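You operate a simulated robot arm through the tools that you are given. There is no shell and no other tool. Be economical: measure what you need, move in short steps, check, and stop when the job is done.

Carry out the task below with a simulated robot arm. There is one attempt and no reset: what you move stays moved.

Task
Wind the mini black bobbin full at LOW tension on the small winder.
Fine: bobbin on the cone, tension slider to LOW before winding, roller arm on, winder slider left home. Do not press END. Leave the knob and the other bobbins.

Only the result counts: the job must be done as asked and must still hold three seconds after the hand-in. Knocking over, shifting, dropping, spilling or breaking anything else fails it.

Robot
A 6-joint arm with a two-finger parallel gripper, fixed in place. Base frame: the origin is at the foot of the arm, x ahead of it, y to its left, z up. Units: mm, degrees, N and s.
With the tool pointing down near the work surface it reaches from about 240 to 640 mm from the base axis. Its first joint turns from -66.0 to 66.0 degrees. Payload 2.7 kg.
The tool frame sits at the grasp point between the pads (the TCP): z along the fingers, y along the line on which they close. The tips reach 23 mm beyond it. The gripper opens to 94 mm. The fingers are 38 mm wide and 10 mm thick; the gripper's body (54 by 96 mm) begins 39 mm behind the TCP.
Orientation is that of the tool frame in the base frame, as [roll, pitch, yaw] about the fixed x, y, z axes, in that order (R = Rz(yaw) Ry(pitch) Rx(roll)). With the fingers straight down and closing along the base's y, the tool's x points along the base's -x, its y along +y and its z along -z.

Tools
- The arm moves only by the tool send_rows. Its arguments are lists of equal length, an entry for each row: "linear": the shift along the tool's x, y, z in mm, a list of three; "rotation": the turn, a rotation vector about the tool's x, y, z in degrees, a list of three; "gripper": the gripper command, from -1 (fully open) to 1 (shut), values between in proportion. In form: {"linear": [[dx, dy, dz], ...], "rotation": [[ax, ay, az], ...], "gripper": [gripper, ...]}. A call has 1 to 12 rows; each row shifts and turns the commanded pose from where the row before left it, along the tool's axes as they then stand. Each row takes 0.2 s and may step no farther than 50 mm and 8.6 degrees from the row before; otherwise, or with a gripper value out of range, the whole call is refused. A pose out of reach is approached as far as the arm can. The call stops where the force on the tool passes 90 N (or 10 N more than at its start, if that is more) or the arm is blocked; 0.2 s more then pass. Each finger travels about 45 mm/s and halts on what it meets, pressing with about 43 N; the grip force reading is that of the motor and also rises with nothing between the fingers. The clock runs only during rows and for 0.2 s after the last one: add rows that do not move to give the fingers time. It gives the time, the measured TCP pose, the force on the tool (base axes), the opening and the grip force at its end, in the units of the frame above (readings bear some noise), with the torque about the TCP (base axes, N m) and any sound that the robot's microphone picked up.
- Cameras (640 x 400 px; columns grow to the right, rows downward): "scene" is fixed at [83, -445.8, 1394.8]; the picture's right is [0.65, -0.76, 0.00], its down [-0.50, -0.42, -0.75] and it looks along [0.58, 0.49, -0.66] (base axes); focal length 356 px, centre (320, 200). "wrist" rides on the gripper at [86, 16, -75] in the tool frame; the picture's right is [-0.18, 0.98, 0.00], its down [-0.58, -0.11, -0.81] and it looks along [-0.79, -0.15, 0.59] (tool axes); focal length 243 px, centre (320, 200). There is no depth. A picture from a camera that has moved, and an enlarged one, comes with that camera's place and axes in the base frame and with its lens.
- grab_frame(camera): a new picture of that camera. The clock stands still meanwhile.
- inspect(camera, box): a new picture of the part [left, top, right, bottom] of that camera's present view, enlarged. The clock stands still meanwhile.
- job_done(): hands the job in; it is judged then, once.

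Go step by step. Nothing tells you positions but the pictures and the camera data: compare them with the known pose of the tool, close in by small moves and look again before you grip or let go. The budget is 120 turns and 84 pictures, counting those below and the enlarged ones. Unless the task says otherwise, let go and move clear before handing in, and close with one line.

The tools are called as a command line: name --argument value ..., lists and objects as JSON in quotes. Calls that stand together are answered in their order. send_rows: Moves the arm, as the interface text tells. Its arguments: {"type":"object","properties":{"linear":{"type":"array","items":{"type":"array","items":{"type":"number"}}},"rotation":{"type":"array","items":{"type":"array","items":{"type":"number"}}},"gripper":{"type":"array","items":{"type":"number"}}},"required":["linear","rotation","gripper"]} The other tools are called the same way: grab_frame (camera) takes a picture; inspect (camera, box) takes an enlarged picture of a part of a camera's view; job_done () hands the job in.

At the start:

```text
time: 0.0
tool_pos: [339.4, -41.0, 1051.0]
tcp_rot: [180.0, 0.0, 179.9]
ft_force: [-0.2, 0.1, -1.0]
torque: [0.03, -0.03, -0.01]
grip_width: 93.9
gripper_force: 0.1
```

scene: 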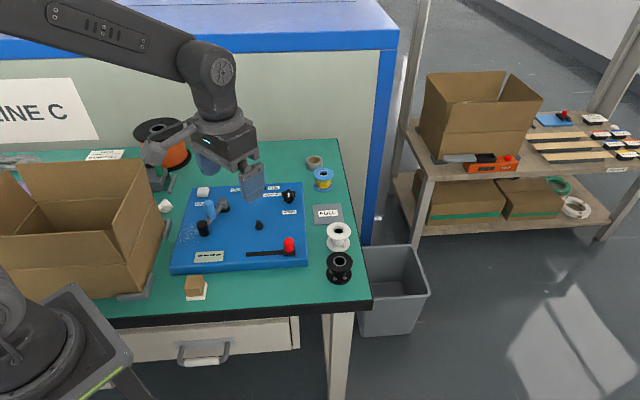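
wrist: 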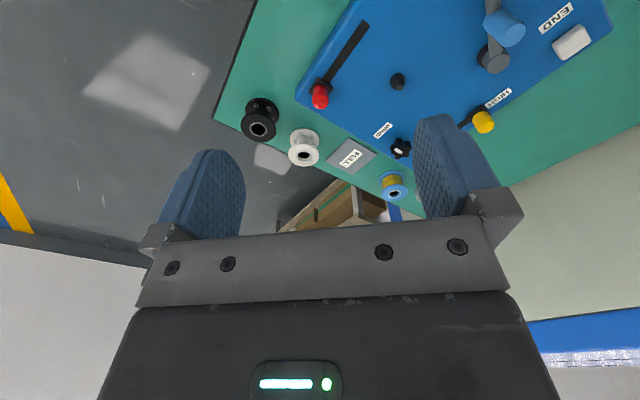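

I see a blue winder board with a red-knobbed slider, a cone, a roller arm and a tension slider, and bobbins to its right. I'll enlarge the views first.

inspect --camera "scene" --box '[160, 140, 380, 310]'

inspect --camera "wrist" --box '[220, 0, 640, 220]'

```text
2.35 times, centred on (270, 225) of scene
camera zoom: at [83.0, -445.8, 1394.8], right [0.65, -0.76, 0.0], down [-0.5, -0.42, -0.75], along [0.58, 0.49, -0.66], focal length 839 px, centre (438, 141)
```

zoom: 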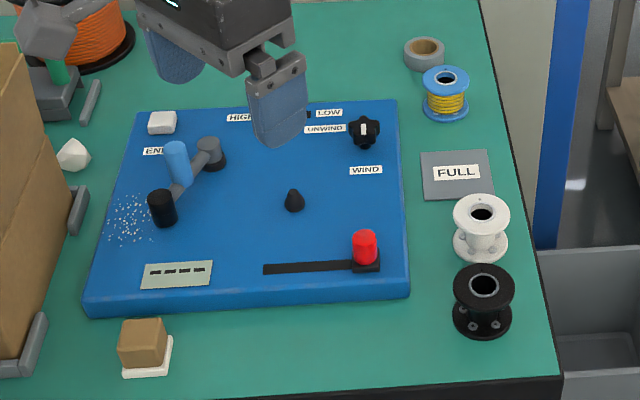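

```text
1.52 times, centred on (430, 110) of wrist
camera zoom: at [253.8, -25.5, 1126.1], right [0.18, 0.98, 0.0], down [0.58, -0.11, 0.81], along [0.79, -0.15, -0.59], focal length 370 px, centre (152, 337)
```

zoom: 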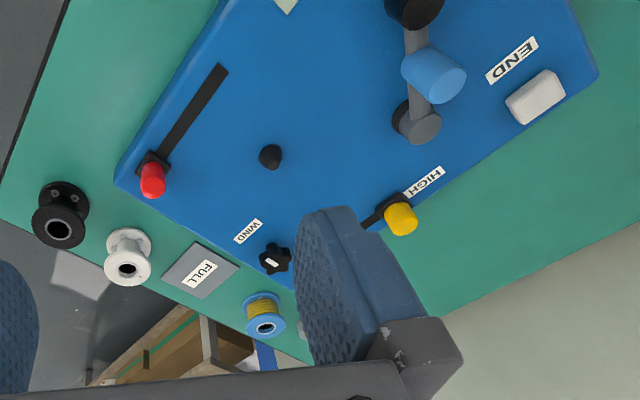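

send_rows --linear '[[-27, -25, 24], [-27, -25, 24], [-27, -25, 24], [-27, -25, 24], [-28, -25, 24]]' --rotation '[[0, 0, 0], [0, 0, 0], [0, 0, 0], [0, 0, 0], [0, 0, 0]]' --gripper '[-1, -1, -1, -1, -1]'

grab_frame --camera "wrist"

inspect --camera "scene" --box '[160, 140, 380, 310]'

```text
time: 1.2
tool_pos: [476.3, -165.2, 931.1]
tcp_rot: [-179.9, 0.2, -180.0]
ft_force: [-0.2, 0.4, 0.4]
torque: [-0.01, 0.01, 0.0]
grip_width: 93.9
gripper_force: 0.0
```

```text
79 pictures are left
camera wrist: at [390.2, -150.8, 1006.4], right [0.18, 0.98, 0.0], down [0.58, -0.11, 0.81], along [0.79, -0.15, -0.59], focal length 243 px, centre (320, 200)
```

wrist: 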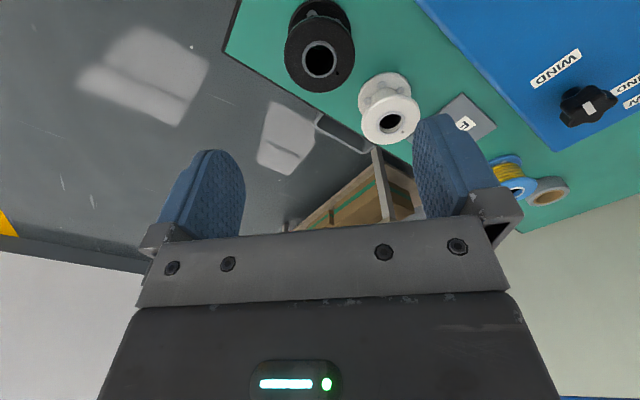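

```text
2.35 times, centred on (270, 225) of scene
camera zoom: at [83.0, -445.8, 1394.8], right [0.65, -0.76, 0.0], down [-0.5, -0.42, -0.75], along [0.58, 0.49, -0.66], focal length 839 px, centre (438, 141)
```

zoom: 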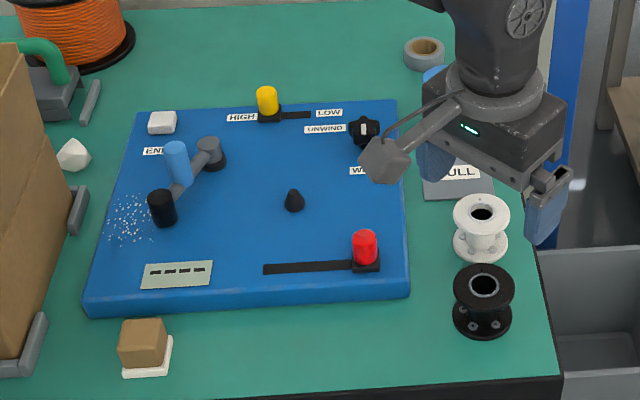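

send_rows --linear '[[0, 0, 40], [0, 0, 40], [0, 0, 0]]' --rotation '[[0, 0, 0], [0, 0, 0], [0, 0, 0]]' --gripper '[-1, -1, -1]'

grab_frame --camera "wrist"

inspect --camera "scene" --box '[280, 200, 380, 290]'

inspect --camera "scene" --box '[170, 170, 270, 260]'

```text
time: 2.0
tool_pos: [476.2, -165.2, 849.9]
tcp_rot: [-179.9, 0.2, 179.9]
ft_force: [-0.8, -0.3, -0.3]
torque: [0.03, -0.02, 0.0]
grip_width: 94.1
gripper_force: 0.0
```

```text
77 pictures are left
camera wrist: at [390.0, -150.2, 925.8], right [0.18, 0.98, 0.0], down [0.58, -0.11, 0.81], along [0.79, -0.15, -0.59], focal length 243 px, centre (320, 200)
```

wrist: 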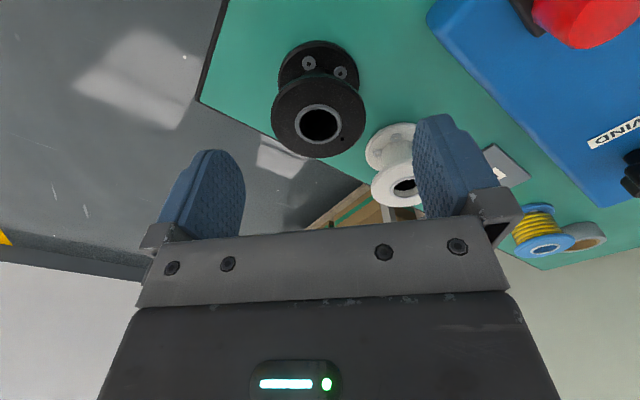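

```text
4.44 times, centred on (330, 245) of scene
camera zoom: at [83.0, -445.8, 1394.8], right [0.65, -0.76, 0.0], down [-0.5, -0.42, -0.75], along [0.58, 0.49, -0.66], focal length 1584 px, centre (276, 0)
```

zoom: 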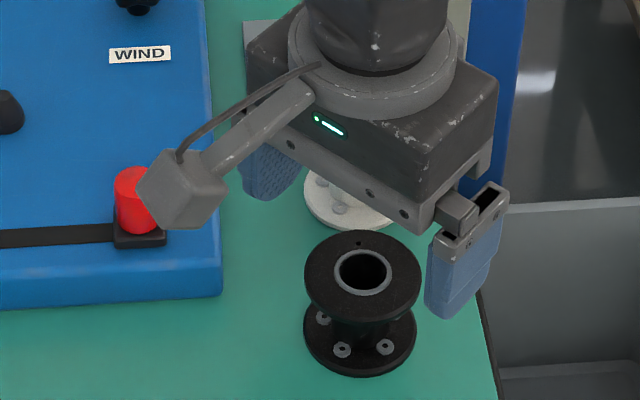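

```text
4.44 times, centred on (220, 215) of scene
camera zoom: at [83.0, -445.8, 1394.8], right [0.65, -0.76, 0.0], down [-0.5, -0.42, -0.75], along [0.58, 0.49, -0.66], focal length 1584 px, centre (764, 133)
```

zoom: 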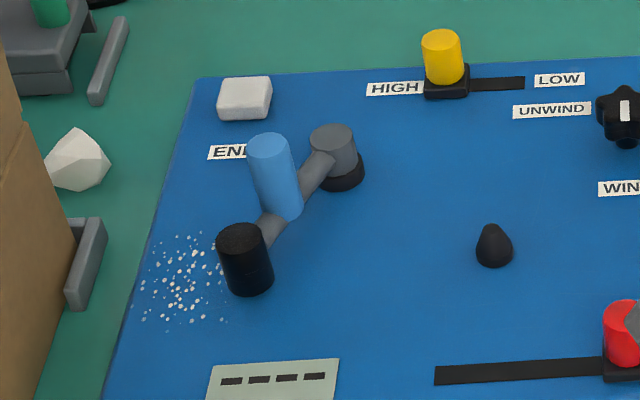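

send_rows --linear '[[0, -1, 30], [0, 0, 32], [0, 0, 0], [0, 0, 0], [0, 0, 0], [0, 0, 0], [0, 0, 0]]' --rotation '[[0, 0, 0], [0, 0, 0], [0, 0, 0], [0, 0, 0], [0, 0, 0], [0, 0, 0], [0, 0, 0]]' --gripper '[-1, -1, -1, 0, 0.3, 1, 1]'

grab_frame --camera "wrist"

inspect --camera "scene" --box '[280, 200, 380, 290]'

```text
time: 3.6
tool_pos: [478.2, -166.0, 788.6]
tcp_rot: [-179.9, 0.1, 179.9]
ft_force: [0.0, -1.4, 0.7]
torque: [0.01, 0.0, 0.0]
grip_width: 54.4
gripper_force: 42.9
```

```text
74 pictures are left
camera wrist: at [390.2, -151.6, 864.3], right [0.18, 0.98, 0.0], down [0.58, -0.11, 0.81], along [0.79, -0.15, -0.59], focal length 243 px, centre (320, 200)
```

wrist: 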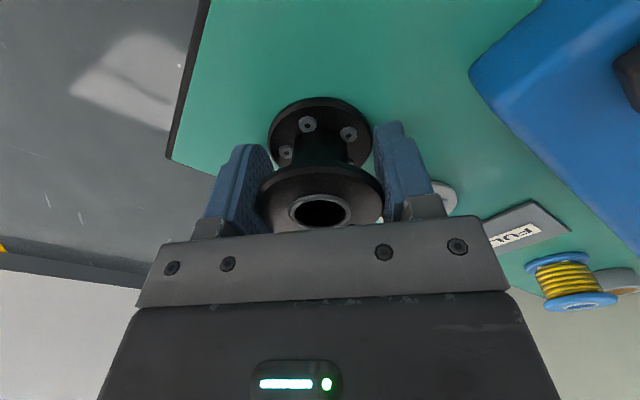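

```text
4.44 times, centred on (330, 245) of scene
camera zoom: at [83.0, -445.8, 1394.8], right [0.65, -0.76, 0.0], down [-0.5, -0.42, -0.75], along [0.58, 0.49, -0.66], focal length 1584 px, centre (276, 0)
```

zoom: 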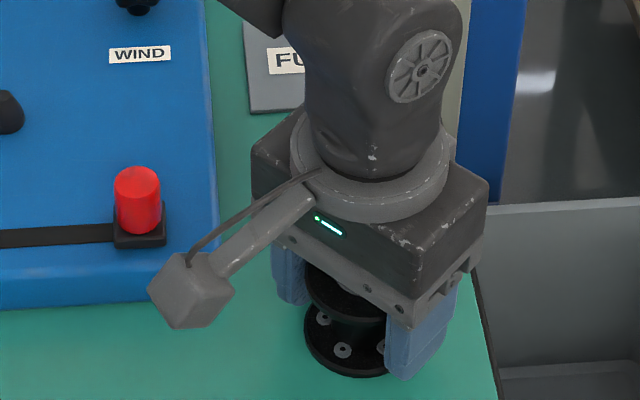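

send_rows --linear '[[0, 0, -40], [0, 0, -40], [0, 0, -40], [6, 40, 0], [6, 43, 0], [7, 43, 0], [7, 43, 0], [7, 43, 0], [0, 0, 0]]' --rotation '[[0, 0, 0], [0, 0, 0], [0, 0, 0], [0, 0, 0], [0, 0, 0], [0, 0, 0], [0, 0, 0], [0, 0, 0], [0, 0, 0]]' --gripper '[1, 1, 1, 1, 1, 1, 1, 1, 1]'

grab_frame --camera "wrist"

inspect --camera "scene" --box '[210, 170, 310, 260]'

```text
time: 5.6
tool_pos: [444.4, 45.1, 909.2]
tcp_rot: [-179.9, 0.1, 179.8]
ft_force: [0.4, 0.6, -0.8]
torque: [-0.01, -0.04, 0.01]
grip_width: 54.2
gripper_force: 42.7
```

```text
72 pictures are left
camera wrist: at [356.8, 60.7, 985.4], right [0.19, 0.98, 0.0], down [0.58, -0.11, 0.81], along [0.79, -0.15, -0.59], focal length 243 px, centre (320, 200)
```

wrist: 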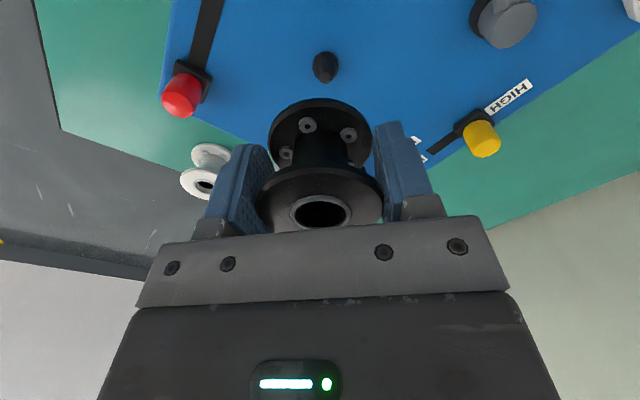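

```text
4.44 times, centred on (260, 215) of scene
camera zoom: at [83.0, -445.8, 1394.8], right [0.65, -0.76, 0.0], down [-0.5, -0.42, -0.75], along [0.58, 0.49, -0.66], focal length 1584 px, centre (587, 133)
```

zoom: 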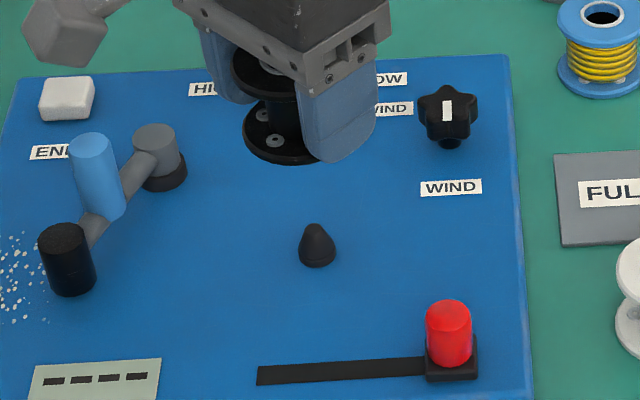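

send_rows --linear '[[-4, 3, 30], [0, 0, 26], [0, 0, 0]]' --rotation '[[0, 0, 0], [0, 0, 0], [0, 0, 0]]' --gripper '[1, 1, 1]'

inspect --camera "wrist" --box '[220, 0, 420, 240]'

inspect --camera "scene" --box '[230, 180, 290, 240]'

```text
time: 6.4
tool_pos: [448.2, 49.1, 854.1]
tcp_rot: [180.0, 0.0, 179.9]
ft_force: [0.1, -0.2, 0.2]
torque: [-0.01, 0.01, 0.02]
grip_width: 54.6
gripper_force: 43.3
```

```text
1.67 times, centred on (320, 120) of wrist
camera zoom: at [361.4, 64.2, 929.2], right [0.18, 0.98, 0.0], down [0.58, -0.11, 0.81], along [0.79, -0.15, -0.59], focal length 404 px, centre (320, 333)
```

zoom: 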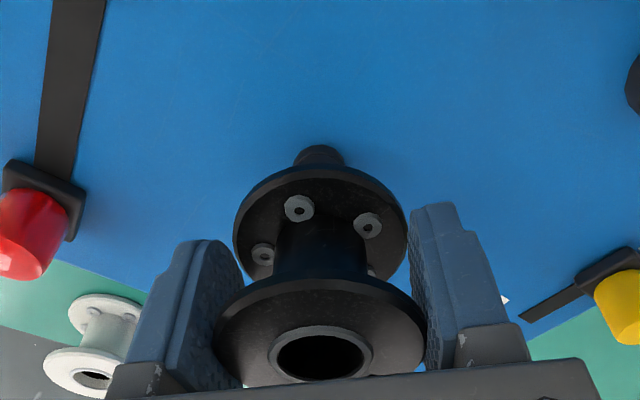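

```text
6.67 times, centred on (260, 210) of scene
camera zoom: at [83.0, -445.8, 1394.8], right [0.65, -0.76, 0.0], down [-0.5, -0.42, -0.75], along [0.58, 0.49, -0.66], focal length 2376 px, centre (720, 133)
```

zoom: 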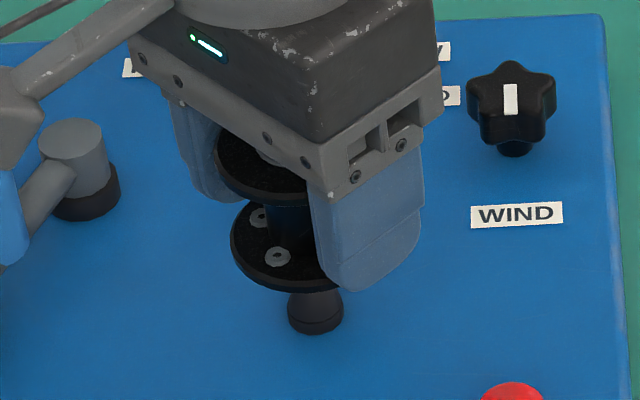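

send_rows --linear '[[1, -0.5, 8], [0, 0, 6], [0, 0, 6], [0, 0, 0]]' --rotation '[[0, 0, 0], [0, 0, 0], [0, 0, 0], [0, 0, 0]]' --gripper '[1, 1, 1, 1]'

inspect --camera "scene" --box '[230, 180, 290, 240]'

```text
time: 7.4
tool_pos: [446.7, 47.6, 834.0]
tcp_rot: [180.0, 0.2, 179.9]
ft_force: [0.2, 0.7, -1.5]
torque: [0.0, 0.01, -0.02]
grip_width: 54.4
gripper_force: 42.9
```

```text
6.67 times, centred on (260, 210) of scene
camera zoom: at [83.0, -445.8, 1394.8], right [0.65, -0.76, 0.0], down [-0.5, -0.42, -0.75], along [0.58, 0.49, -0.66], focal length 2376 px, centre (720, 133)
```

zoom: 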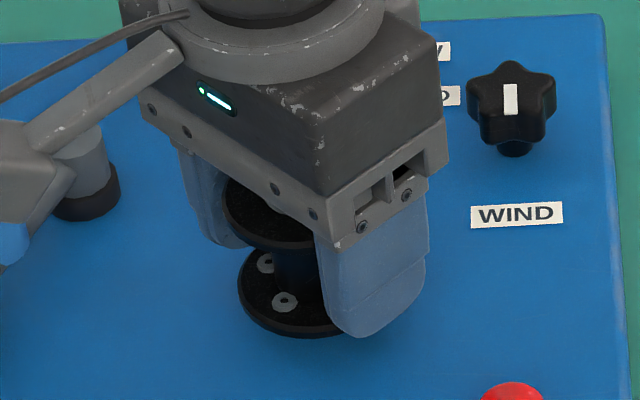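

send_rows --linear '[[0, 0, 5], [0, 0, 4], [0, 0, 4], [0, 0, 3], [0, 0, 0]]' --rotation '[[0, 0, 0], [0, 0, 0], [0, 0, 0], [0, 0, 0], [0, 0, 0]]' --gripper '[1, 1, 1, 1, 1]'

inspect --camera "scene" --box '[230, 180, 290, 240]'

```text
time: 8.6
tool_pos: [446.8, 46.3, 819.1]
tcp_rot: [-180.0, 0.1, 179.8]
ft_force: [-19.1, 3.5, 32.8]
torque: [0.03, 0.32, 0.06]
grip_width: 54.0
gripper_force: 43.0
```

```text
6.67 times, centred on (260, 210) of scene
camera zoom: at [82.1, -445.7, 1394.8], right [0.65, -0.76, 0.0], down [-0.5, -0.42, -0.75], along [0.58, 0.49, -0.66], focal length 2376 px, centre (720, 133)
```

zoom: 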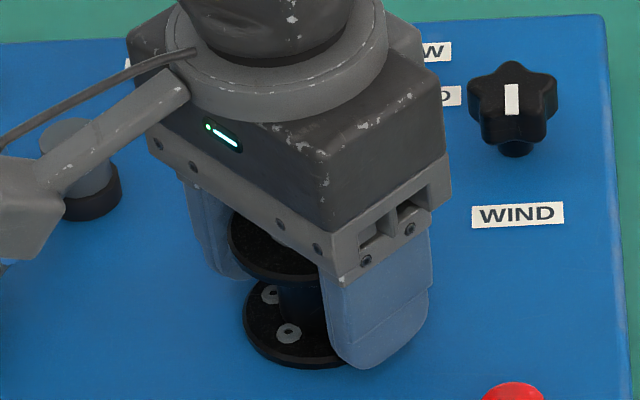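

send_rows --linear '[[1.5, 0, -1], [1, 0, 0], [0, 0, 0]]' --rotation '[[0, 0, 0], [0, 0, 0], [0, 0, 0]]' --gripper '[1, 1, 1]'

```text
time: 9.4
tool_pos: [445.5, 48.0, 818.0]
tcp_rot: [179.9, 0.5, -180.0]
ft_force: [5.0, 3.6, 19.0]
torque: [-0.02, 0.26, 0.06]
grip_width: 54.1
gripper_force: 43.0
```

send_rows --linear '[[0, 0, 0], [0, 0, 0], [0, 0, 0], [0, 0, 0], [0, 0, 0]]' --rotation '[[0, 0, 0], [0, 0, 0], [0, 0, 0], [0, 0, 0], [0, 0, 0]]' --gripper '[0, -0.4, -0.6, -0.6, -0.6]'

inspect --camera "wrist" --box '[220, 0, 420, 240]'

inspect --camera "scene" --box '[230, 180, 290, 240]'

```text
time: 10.6
tool_pos: [444.0, 47.8, 816.8]
tcp_rot: [-180.0, 0.1, 180.0]
ft_force: [0.4, 0.2, 1.0]
torque: [0.0, -0.01, 0.0]
grip_width: 75.1
gripper_force: 0.1
```

```text
1.67 times, centred on (320, 120) of wrist
camera zoom: at [357.8, 63.0, 892.8], right [0.19, 0.98, 0.0], down [0.58, -0.11, 0.81], along [0.79, -0.15, -0.59], focal length 404 px, centre (320, 333)
```

zoom: 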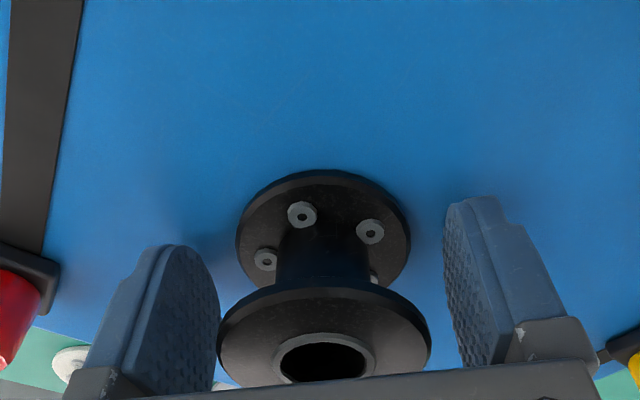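

```text
6.67 times, centred on (260, 210) of scene
camera zoom: at [83.0, -445.8, 1394.8], right [0.65, -0.76, 0.0], down [-0.5, -0.42, -0.75], along [0.58, 0.49, -0.66], focal length 2376 px, centre (720, 133)
```

zoom: 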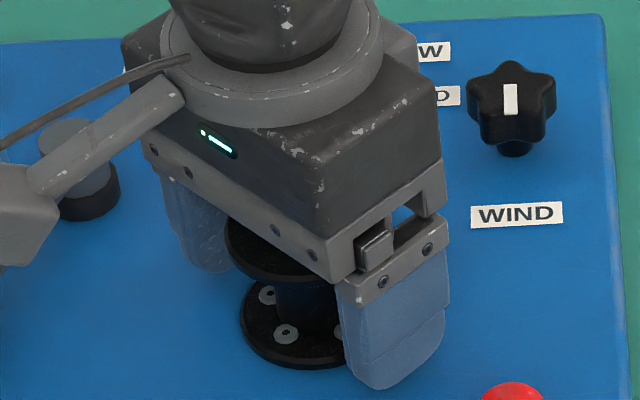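

send_rows --linear '[[0, 0, -20], [0, 0, -40], [0, 0, -45], [0, 0, 0], [0, 0, 0], [0, 0, 0], [0, 0, 0], [0, 0, 0], [0, 0, 0], [-40, 9, 0], [-40, 9, 0], [-40, 9, 0]]' --rotation '[[0, 0, 0], [0, 0, 0], [0, 0, 0], [0, 0, -7.5], [0, 0, -7.5], [0, 0, -7.5], [0, 0, -7.5], [0, 0, -7.5], [0, 0, -7.5], [0, 0, 0], [0, 0, 0], [0, 0, 0]]' --gripper '[-0.6, -0.6, -0.6, -0.6, -0.6, -0.6, -0.6, -0.6, -0.6, -0.6, -0.6, -0.6]'

grab_frame --camera "wrist"

inspect --camera "scene" --box '[170, 160, 310, 280]'

```text
time: 13.2
tool_pos: [510.5, 153.8, 923.5]
tcp_rot: [-179.9, 0.1, -135.2]
ft_force: [0.1, 0.4, -0.2]
torque: [0.01, 0.0, 0.0]
grip_width: 75.1
gripper_force: 0.1
```

```text
64 pictures are left
camera wrist: at [437.5, 102.8, 998.0], right [-0.56, 0.83, 0.0], down [0.49, 0.33, 0.81], along [0.67, 0.46, -0.59], focal length 243 px, centre (320, 200)
```

wrist: 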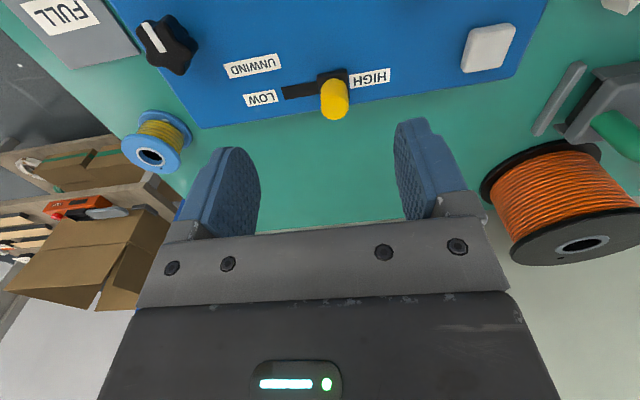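

```text
3.33 times, centred on (240, 220) of scene
camera zoom: at [82.9, -445.8, 1394.8], right [0.65, -0.76, 0.0], down [-0.5, -0.42, -0.75], along [0.58, 0.49, -0.66], focal length 1188 px, centre (587, 133)
```

zoom: 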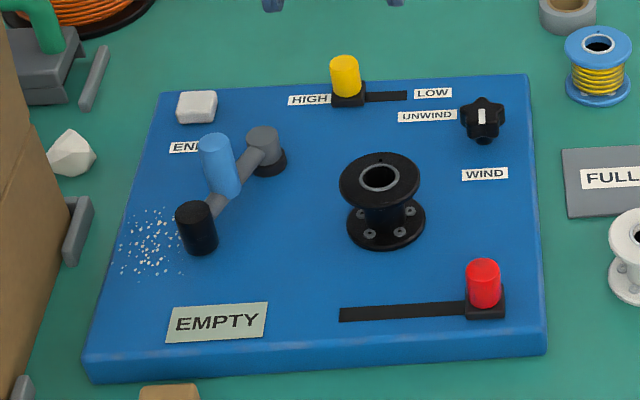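

send_rows --linear '[[-31, 7, 30], [0, 0, 40], [0, 0, 0]]' --rotation '[[0, 0, 0], [0, 0, 0], [0, 0, 0]]' --gripper '[0, 0, 0]'

grab_frame --camera "wrist"

```text
time: 14.0
tool_pos: [527.6, 180.4, 852.5]
tcp_rot: [180.0, 0.1, -135.1]
ft_force: [0.3, 0.1, -0.3]
torque: [0.01, 0.01, -0.01]
grip_width: 46.8
gripper_force: 0.0
```

```text
62 pictures are left
camera wrist: at [455.0, 129.3, 927.4], right [-0.56, 0.83, 0.0], down [0.49, 0.33, 0.81], along [0.67, 0.46, -0.59], focal length 243 px, centre (320, 200)
```

wrist: 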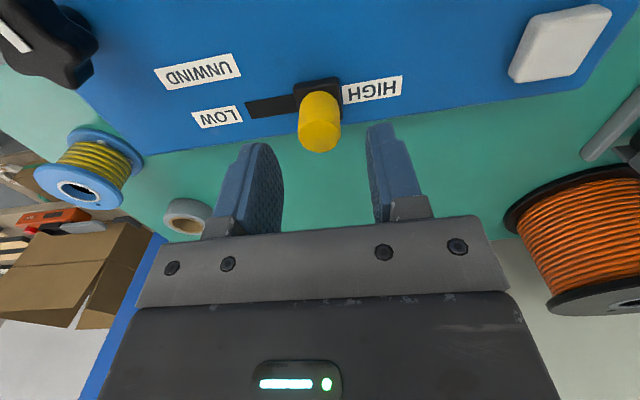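

send_rows --linear '[[0, 0, 16], [0, 0, 16], [0, 0, 0], [0, 0, 0], [0, 0, 0], [0, 0, 0], [0, 0, 0]]' --rotation '[[0, 0, 0], [0, 0, 0], [0, 0, 0], [0, 0, 0], [0, 0, 0], [0, 0, 0], [0, 0, 0]]' --gripper '[0, 0, 0.3, 0.5, 0.7, 0.7, 0.7]'

grab_frame --camera "wrist"

```text
time: 15.6
tool_pos: [526.3, 180.0, 820.7]
tcp_rot: [-180.0, 0.0, -135.1]
ft_force: [0.3, 0.6, -3.7]
torque: [0.09, -0.07, 0.17]
grip_width: 25.8
gripper_force: 44.8
```

```text
61 pictures are left
camera wrist: at [454.3, 128.9, 895.9], right [-0.56, 0.83, 0.0], down [0.49, 0.33, 0.81], along [0.67, 0.46, -0.59], focal length 243 px, centre (320, 200)
```

wrist: 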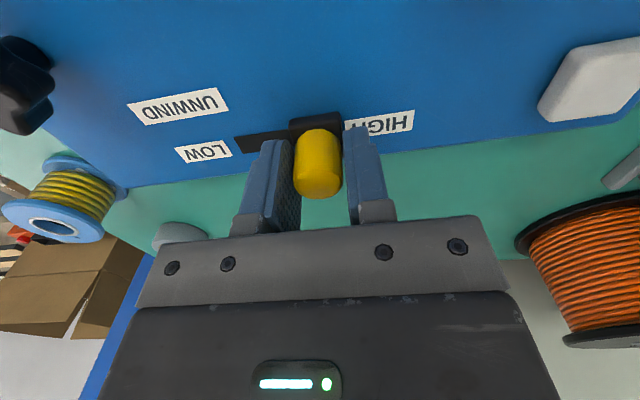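

send_rows --linear '[[0, -6, 0], [0, -6, 0], [0, -6, 0], [0, -6, 0], [0, -4, 0], [0, 0, 0]]' --rotation '[[0, 0, 0], [0, 0, 0], [0, 0, 0], [0, 0, 0], [0, 0, 0], [0, 0, 0]]' --gripper '[0.7, 0.7, 0.7, 0.7, 0.7, 0.7]'

grab_frame --camera "wrist"

inspect --camera "scene" --box '[220, 140, 320, 200]'

```text
time: 17.0
tool_pos: [547.1, 159.1, 821.0]
tcp_rot: [180.0, 0.2, -135.0]
ft_force: [5.7, 6.4, -15.3]
torque: [0.0, 0.07, 0.12]
grip_width: 25.8
gripper_force: 45.1
```

```text
60 pictures are left
camera wrist: at [474.6, 108.6, 895.9], right [-0.56, 0.83, 0.0], down [0.49, 0.33, 0.81], along [0.67, 0.46, -0.59], focal length 243 px, centre (320, 200)
```

wrist: 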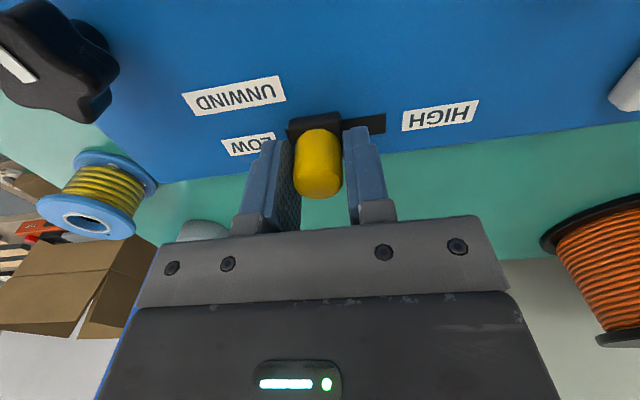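

```text
6.40 times, centred on (270, 170) of scene
camera zoom: at [83.4, -445.5, 1394.8], right [0.65, -0.76, 0.0], down [-0.5, -0.42, -0.75], along [0.58, 0.49, -0.66], focal length 2281 px, centre (640, 392)
```

zoom: 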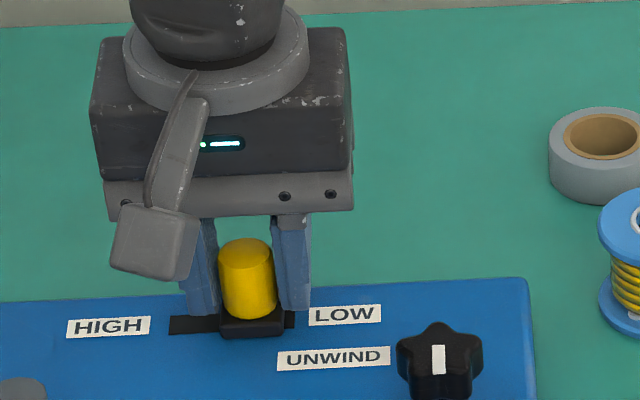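

send_rows --linear '[[-1, -2, 0], [0, -2, 0], [0, -2, 0], [0, 0, 0]]' --rotation '[[0, 0, 0], [0, 0, 0], [0, 0, 0], [0, 0, 0]]' --gripper '[0.7, 0.7, 0.7, 0.7]'

inspect --camera "scene" --box '[220, 140, 320, 200]'

```text
time: 18.0
tool_pos: [552.6, 156.0, 821.9]
tcp_rot: [-180.0, -0.1, -135.1]
ft_force: [-1.0, 1.4, -18.0]
torque: [0.7, -0.55, 0.14]
grip_width: 25.8
gripper_force: 45.3
```

```text
6.40 times, centred on (270, 170) of scene
camera zoom: at [83.3, -445.7, 1394.8], right [0.65, -0.76, 0.0], down [-0.5, -0.42, -0.75], along [0.58, 0.49, -0.66], focal length 2281 px, centre (640, 392)
```

zoom: 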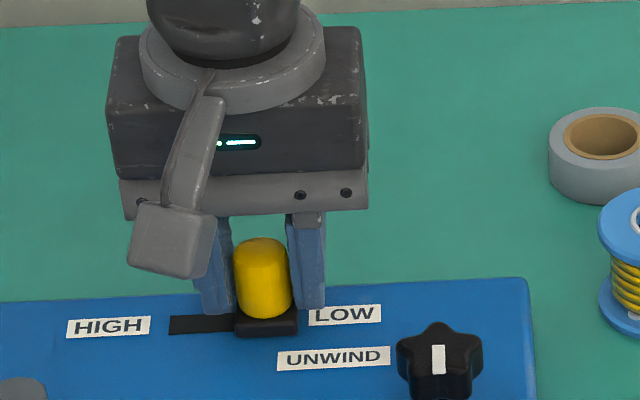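

send_rows --linear '[[0, 0, 0], [0, 0, 0], [0, 0, 0], [0, 0, -40], [0, 0, -50], [40, 0, 0]]' --rotation '[[0, 0, 0], [0, 0, 0], [0, 0, 0], [0, 0, 0], [0, 0, 0], [0, 0, 0]]' --gripper '[0.2, 0, 0, 0, 0, 0]'

grab_frame --camera "wrist"

inspect --camera "scene" --box '[170, 160, 310, 280]'

```text
time: 19.4
tool_pos: [523.4, 126.7, 910.8]
tcp_rot: [-180.0, 0.1, -135.0]
ft_force: [-0.2, -1.1, 0.2]
torque: [0.01, -0.03, 0.0]
grip_width: 46.8
gripper_force: 0.2
```

```text
57 pictures are left
camera wrist: at [450.8, 75.9, 986.3], right [-0.56, 0.83, 0.0], down [0.49, 0.33, 0.81], along [0.67, 0.46, -0.59], focal length 243 px, centre (320, 200)
```

wrist: 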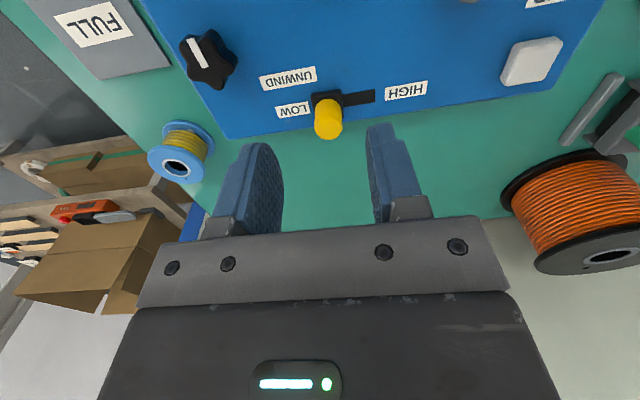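

```text
3.33 times, centred on (240, 220) of scene
camera zoom: at [83.0, -445.7, 1394.8], right [0.65, -0.76, 0.0], down [-0.5, -0.42, -0.75], along [0.58, 0.49, -0.66], focal length 1188 px, centre (587, 133)
```

zoom: 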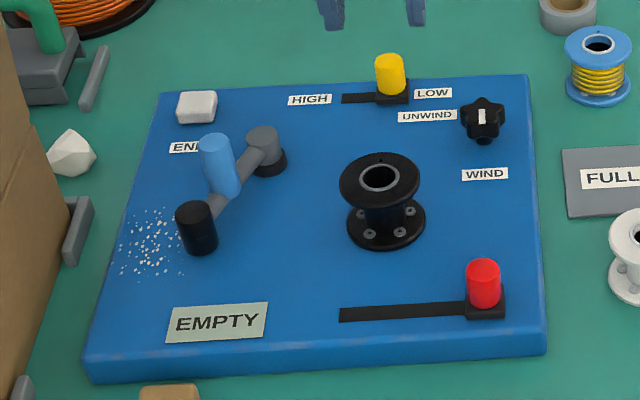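

send_rows --linear '[[0, 0, 0], [0, 0, 0], [0, 0, 0], [28.2, 19.3, 0], [28.2, 19.3, 0], [28.2, 19.3, 0], [28.2, 19.3, 0], [0, 0, 0]]' --rotation '[[0, 0, 7.33], [0, 0, 7.33], [0, 0, 7.33], [0, 0, 0], [0, 0, 0], [0, 0, 0], [0, 0, 0], [0, 0, 0]]' --gripper '[0, 0, 0, 0, 0, 0, 0, 0]'

grab_frame --camera "wrist"

inspect --camera "scene" --box '[170, 160, 270, 250]'

```text
time: 21.2
tool_pos: [388.3, 153.6, 910.7]
tcp_rot: [179.8, 0.1, -157.1]
ft_force: [-0.3, -0.5, 0.4]
torque: [-0.01, 0.0, -0.02]
grip_width: 47.2
gripper_force: 0.1
```

```text
55 pictures are left
camera wrist: at [303.5, 134.5, 985.7], right [-0.21, 0.98, 0.0], down [0.58, 0.13, 0.81], along [0.79, 0.17, -0.59], focal length 243 px, centre (320, 200)
```

wrist: 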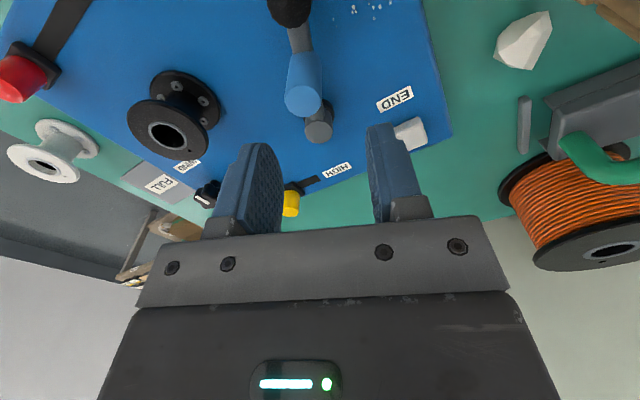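

```text
4.44 times, centred on (220, 205) of scene
camera zoom: at [83.0, -445.8, 1394.8], right [0.65, -0.76, 0.0], down [-0.5, -0.42, -0.75], along [0.58, 0.49, -0.66], focal length 1584 px, centre (764, 178)
```

zoom: 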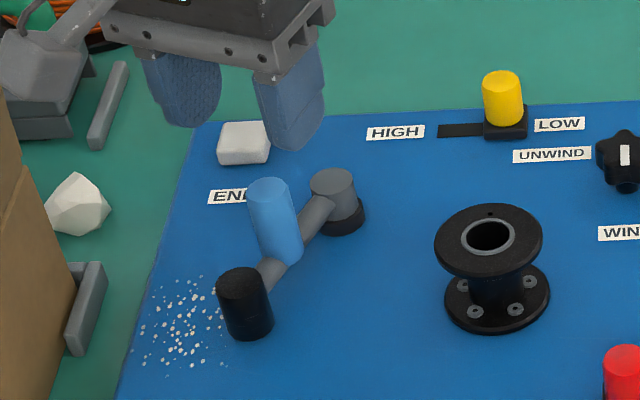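

send_rows --linear '[[10.4, -9.8, 23], [0, 0, 0]]' --rotation '[[0, 0, 0], [0, 0, 0]]' --gripper '[0, 0]'

grab_frame --camera "wrist"

```text
time: 21.8
tool_pos: [384.5, 141.1, 887.8]
tcp_rot: [-180.0, 0.1, -157.1]
ft_force: [0.3, 0.4, 0.7]
torque: [0.02, -0.01, -0.01]
grip_width: 46.8
gripper_force: 0.0
```

```text
53 pictures are left
camera wrist: at [298.4, 121.0, 962.9], right [-0.21, 0.98, 0.0], down [0.58, 0.13, 0.81], along [0.79, 0.17, -0.59], focal length 243 px, centre (320, 200)
```

wrist: 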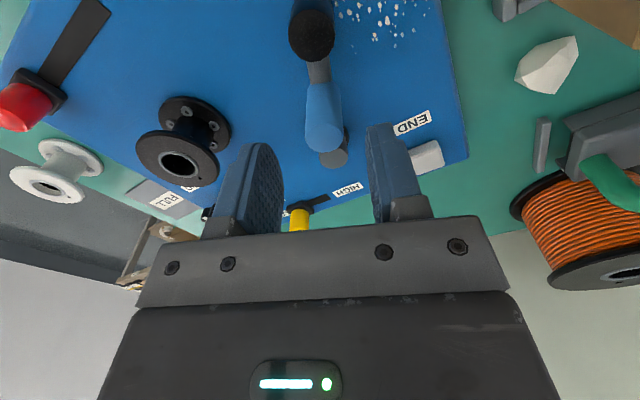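

send_rows --linear '[[2, 0, 18], [0, 0, 19], [0, 0, 0], [0, 0, 0], [0, 0, 0], [0, 0, 0], [0, 0, 0]]' --rotation '[[0, 0, 0], [0, 0, 0], [0, 0, 0], [0, 0, 0], [0, 0, 0], [0, 0, 0], [0, 0, 0]]' --gripper '[0, 0, 0, 0.3, 0.5, 0.6, 0.6]'

grab_frame --camera "wrist"

```text
time: 23.4
tool_pos: [382.2, 140.0, 851.7]
tcp_rot: [-180.0, 0.1, -157.1]
ft_force: [-0.2, 0.2, -2.4]
torque: [0.05, 0.01, -0.04]
grip_width: 21.3
gripper_force: 45.3
```

```text
52 pictures are left
camera wrist: at [296.4, 120.1, 926.3], right [-0.21, 0.98, 0.0], down [0.58, 0.13, 0.81], along [0.79, 0.17, -0.59], focal length 243 px, centre (320, 200)
```

wrist: 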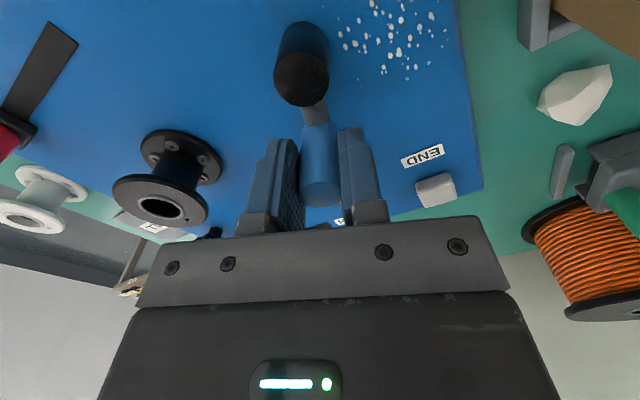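

send_rows --linear '[[-0.54, -7.7, 0], [-0.54, -7.7, 0], [-0.54, -7.7, 0], [0, 0, 0]]' --rotation '[[0, 0, -8], [0, 0, -8], [0, 0, -8], [0, 0, 0]]' --gripper '[0.6, 0.6, 0.6, 0.6]'

inspect --camera "scene" --box '[170, 160, 290, 260]'

```text
time: 24.4
tool_pos: [395.4, 122.4, 851.5]
tcp_rot: [-179.9, 0.1, -132.9]
ft_force: [6.9, 9.7, -5.3]
torque: [-0.33, 0.82, 0.09]
grip_width: 21.4
gripper_force: 45.0
```

```text
4.00 times, centred on (230, 210) of scene
camera zoom: at [83.2, -445.5, 1394.8], right [0.65, -0.76, 0.0], down [-0.5, -0.42, -0.75], along [0.58, 0.49, -0.66], focal length 1426 px, centre (680, 160)
```

zoom: 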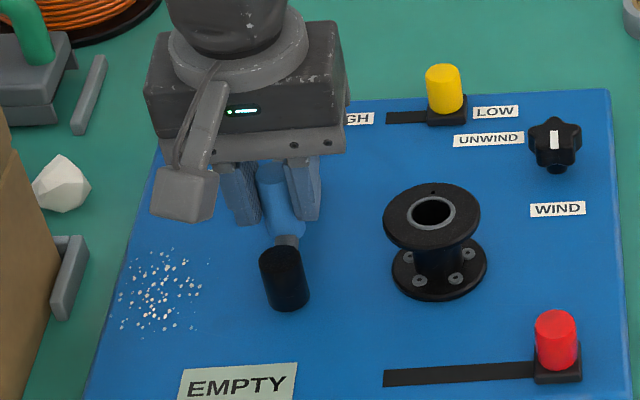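

send_rows --linear '[[-1.1, -7.6, 0], [-0.8, -7.6, 0], [-0.6, -7.6, 0], [0, 0, 0]]' --rotation '[[0, 0, -8], [0, 0, -8], [0, 0, -8], [0, 0, 0]]' --gripper '[0.6, 0.6, 0.6, 0.6]'

inspect --camera "scene" --box '[190, 170, 290, 260]'

grab_frame --camera "wrist"

```text
time: 25.4
tool_pos: [416.3, 111.1, 851.2]
tcp_rot: [-179.9, 0.0, -109.0]
ft_force: [4.2, 7.2, -5.8]
torque: [1.4, -0.03, -0.08]
grip_width: 21.4
gripper_force: 44.8
```

```text
4.44 times, centred on (240, 215) of scene
camera zoom: at [83.2, -445.6, 1394.8], right [0.65, -0.76, 0.0], down [-0.5, -0.42, -0.75], along [0.58, 0.49, -0.66], focal length 1584 px, centre (676, 133)
```

zoom: 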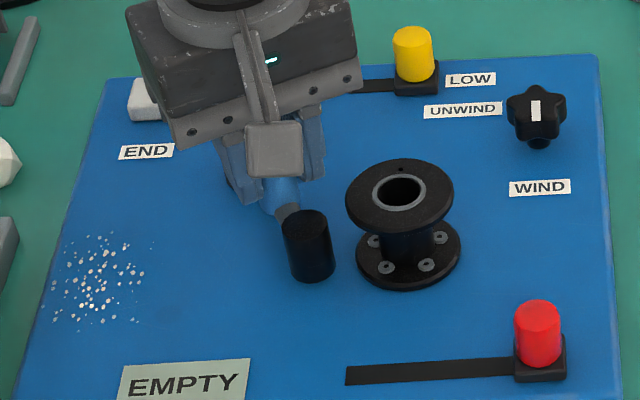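

```text
49 pictures are left
camera wrist: at [372.0, 33.1, 926.3], right [-0.87, 0.49, 0.0], down [0.29, 0.51, 0.81], along [0.4, 0.7, -0.59], focal length 243 px, centre (320, 200)
```

wrist: 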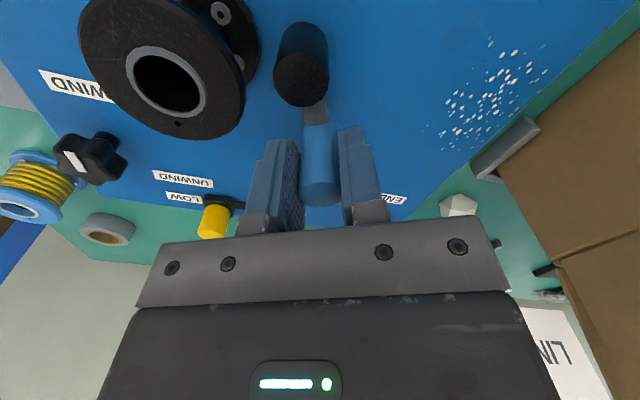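

send_rows --linear '[[-0.8, -4.8, 0], [-0.4, -4.8, 0], [0, 0, 0]]' --rotation '[[0, 0, -5], [0, 0, -5], [0, 0, 0]]' --gripper '[0.6, 0.6, 0.6]'

inspect --camera "scene" --box '[190, 170, 290, 260]'

grab_frame --camera "wrist"

```text
time: 26.2
tool_pos: [419.1, 109.5, 851.7]
tcp_rot: [179.4, -0.3, -98.9]
ft_force: [-48.6, 20.4, 27.4]
torque: [-0.14, -0.3, -0.03]
grip_width: 21.9
gripper_force: 44.9
```

```text
4.44 times, centred on (240, 215) of scene
camera zoom: at [81.5, -445.4, 1395.0], right [0.65, -0.76, 0.0], down [-0.5, -0.42, -0.75], along [0.58, 0.49, -0.66], focal length 1584 px, centre (676, 133)
```

zoom: 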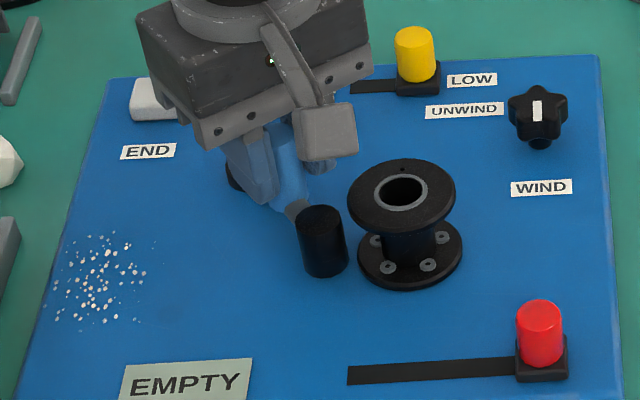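

```text
47 pictures are left
camera wrist: at [391.2, 25.9, 926.8], right [-0.94, 0.33, 0.01], down [0.21, 0.56, 0.8], along [0.26, 0.76, -0.6], focal length 243 px, centre (320, 200)
```

wrist: 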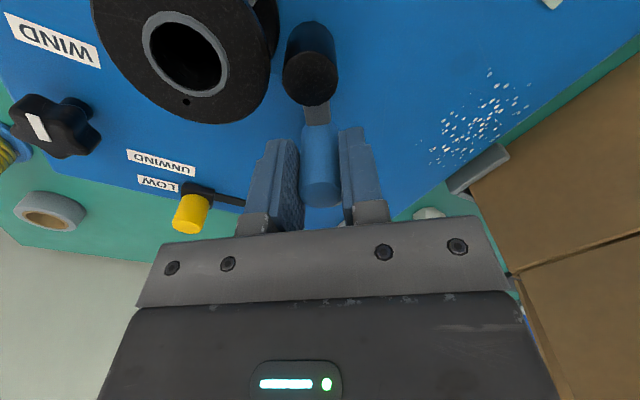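

send_rows --linear '[[0.2, 2.5, 0], [0, 0, 0], [0, 0, 0]]' --rotation '[[0, 0, 2], [0, 0, 0], [0, 0, 0]]' --gripper '[0.6, 0.6, 0.6]'

inspect --camera "scene" --box '[190, 170, 290, 260]'

```text
time: 27.0
tool_pos: [420.6, 107.9, 849.9]
tcp_rot: [179.7, 0.0, -101.0]
ft_force: [-33.6, 18.0, 14.8]
torque: [-0.6, -0.02, -0.08]
grip_width: 21.6
gripper_force: 45.4
```

```text
4.44 times, centred on (240, 215) of scene
camera zoom: at [82.0, -445.4, 1395.0], right [0.65, -0.76, 0.0], down [-0.5, -0.42, -0.75], along [0.58, 0.49, -0.66], focal length 1584 px, centre (676, 133)
```

zoom: 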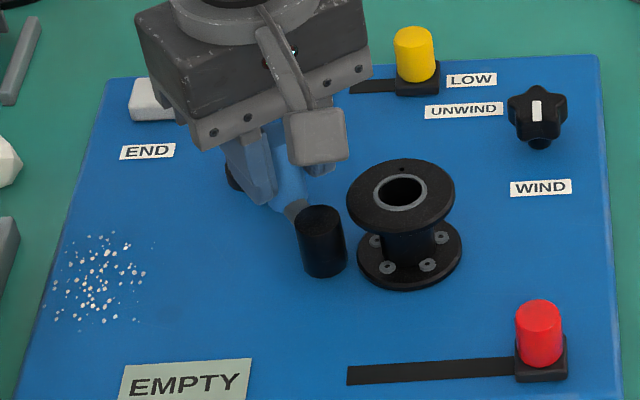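

send_rows --linear '[[0, 0, 0], [0, 0, 0], [0, 0, 0], [0, 0, -20], [0, 0, -40], [0, 0, 0]]' --rotation '[[0, 0, 0], [0, 0, 0], [0, 0, 0], [0, 0, 0], [0, 0, 0], [0, 0, 0]]' --gripper '[0.3, 0.1, 0.1, 0.1, 0.1, 0.1]'

inspect --camera "scene" --box '[190, 170, 290, 260]'

grab_frame --camera "wrist"

```text
time: 28.4
tool_pos: [421.7, 109.6, 911.6]
tcp_rot: [-179.9, 0.1, -101.0]
ft_force: [-0.3, -0.1, 1.0]
torque: [0.02, -0.01, -0.01]
grip_width: 42.6
gripper_force: 0.0
```

```text
4.44 times, centred on (240, 215) of scene
camera zoom: at [83.0, -445.8, 1394.8], right [0.65, -0.76, 0.0], down [-0.5, -0.42, -0.75], along [0.58, 0.49, -0.66], focal length 1584 px, centre (676, 133)
```

zoom: 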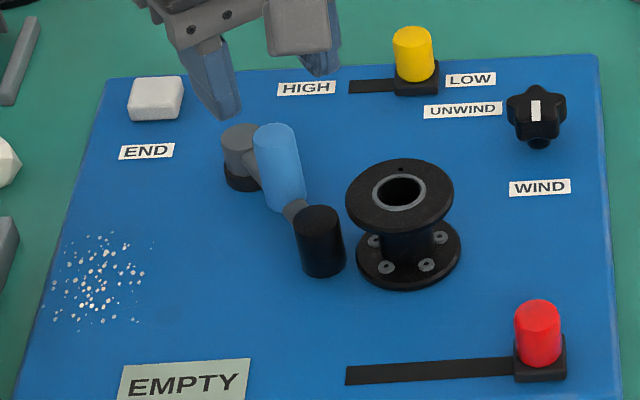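

```text
44 pictures are left
camera wrist: at [389.1, 25.7, 987.1], right [-0.93, 0.37, 0.0], down [0.22, 0.55, 0.81], along [0.3, 0.75, -0.59], focal length 243 px, centre (320, 200)
```

wrist: 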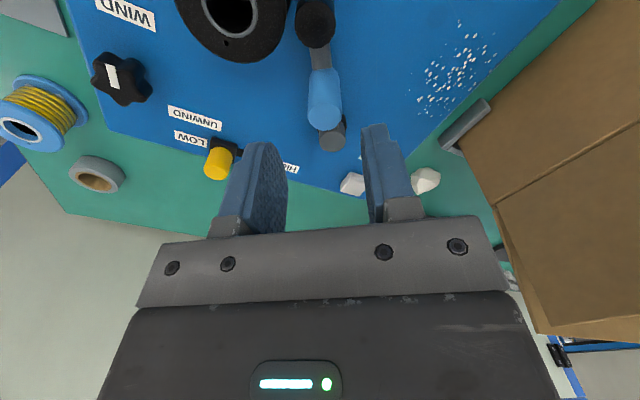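

send_rows --linear '[[0, 0, 0], [0, 0, 0], [0, 0, 0], [0, 0, 0], [0, 0, 0], [25.1, -34.4, 0], [25.1, -34.4, 0], [25.1, -34.4, 0], [25.1, -34.4, 0], [0, 0, 0]]' --rotation '[[0, 0, 7.6], [0, 0, 7.6], [0, 0, 7.6], [0, 0, 7.6], [0, 0, 7.6], [0, 0, 0], [0, 0, 0], [0, 0, 0], [0, 0, 0], [0, 0, 0]]' --gripper '[0, 0, 0, 0, 0, 0, 0, 0, 0, 0]'

grab_frame --camera "wrist"

inspect --camera "scene" --box '[190, 170, 310, 270]'

```text
time: 30.6
tool_pos: [438.0, -61.0, 911.0]
tcp_rot: [180.0, 0.1, -139.0]
ft_force: [0.0, -0.4, 0.6]
torque: [-0.01, 0.01, 0.03]
grip_width: 47.2
gripper_force: 0.1
```

```text
43 pictures are left
camera wrist: at [360.4, -107.0, 986.1], right [-0.51, 0.86, 0.0], down [0.51, 0.3, 0.81], along [0.7, 0.41, -0.59], focal length 243 px, centre (320, 200)
```

wrist: 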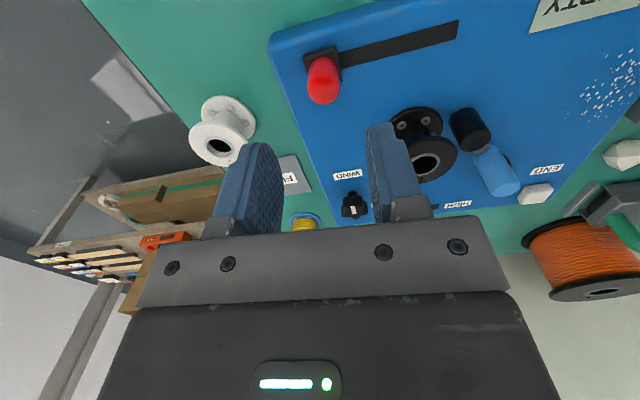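

```text
4.00 times, centred on (250, 220) of scene
camera zoom: at [83.0, -445.8, 1394.8], right [0.65, -0.76, 0.0], down [-0.5, -0.42, -0.75], along [0.58, 0.49, -0.66], focal length 1426 px, centre (600, 120)
```

zoom: 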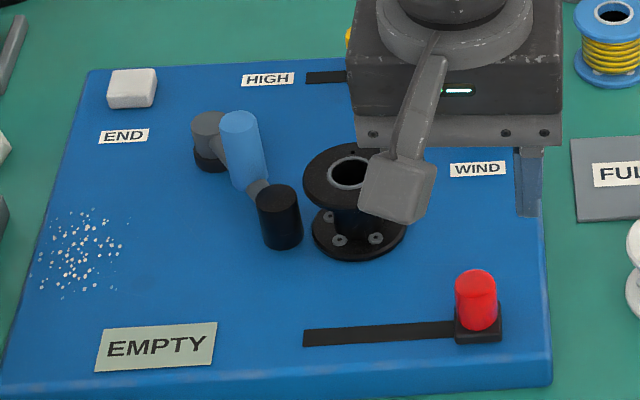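

send_rows --linear '[[-1, 1.5, 40], [0, 0, 25], [0, 0, 20], [0, 0, 0], [0, 0, 0], [0, 0, 0], [0, 0, 0], [0, 0, 0]]' --rotation '[[0, 0, 0], [0, 0, 0], [0, 0, 0], [0, 0, 0], [0, 0, 0], [0, 0, 0], [0, 0, 0], [0, 0, 0]]' --gripper '[0, 0, 0, 0, 0.3, 0.5, 0.6, 0.7]'

grab_frame --camera "wrist"

```text
time: 32.4
tool_pos: [436.6, -59.0, 825.7]
tcp_rot: [179.9, 0.1, -139.1]
ft_force: [1.5, 0.0, -2.6]
torque: [0.53, 0.09, -0.03]
grip_width: 22.8
gripper_force: 44.9
```

```text
41 pictures are left
camera wrist: at [360.1, -104.3, 901.1], right [-0.51, 0.86, 0.0], down [0.51, 0.3, 0.81], along [0.7, 0.41, -0.59], focal length 243 px, centre (320, 200)
```

wrist: 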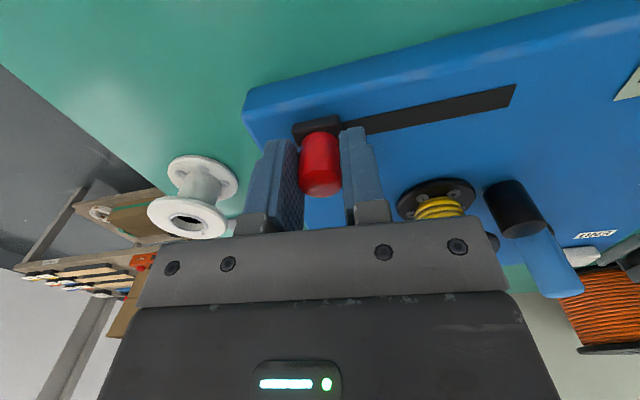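

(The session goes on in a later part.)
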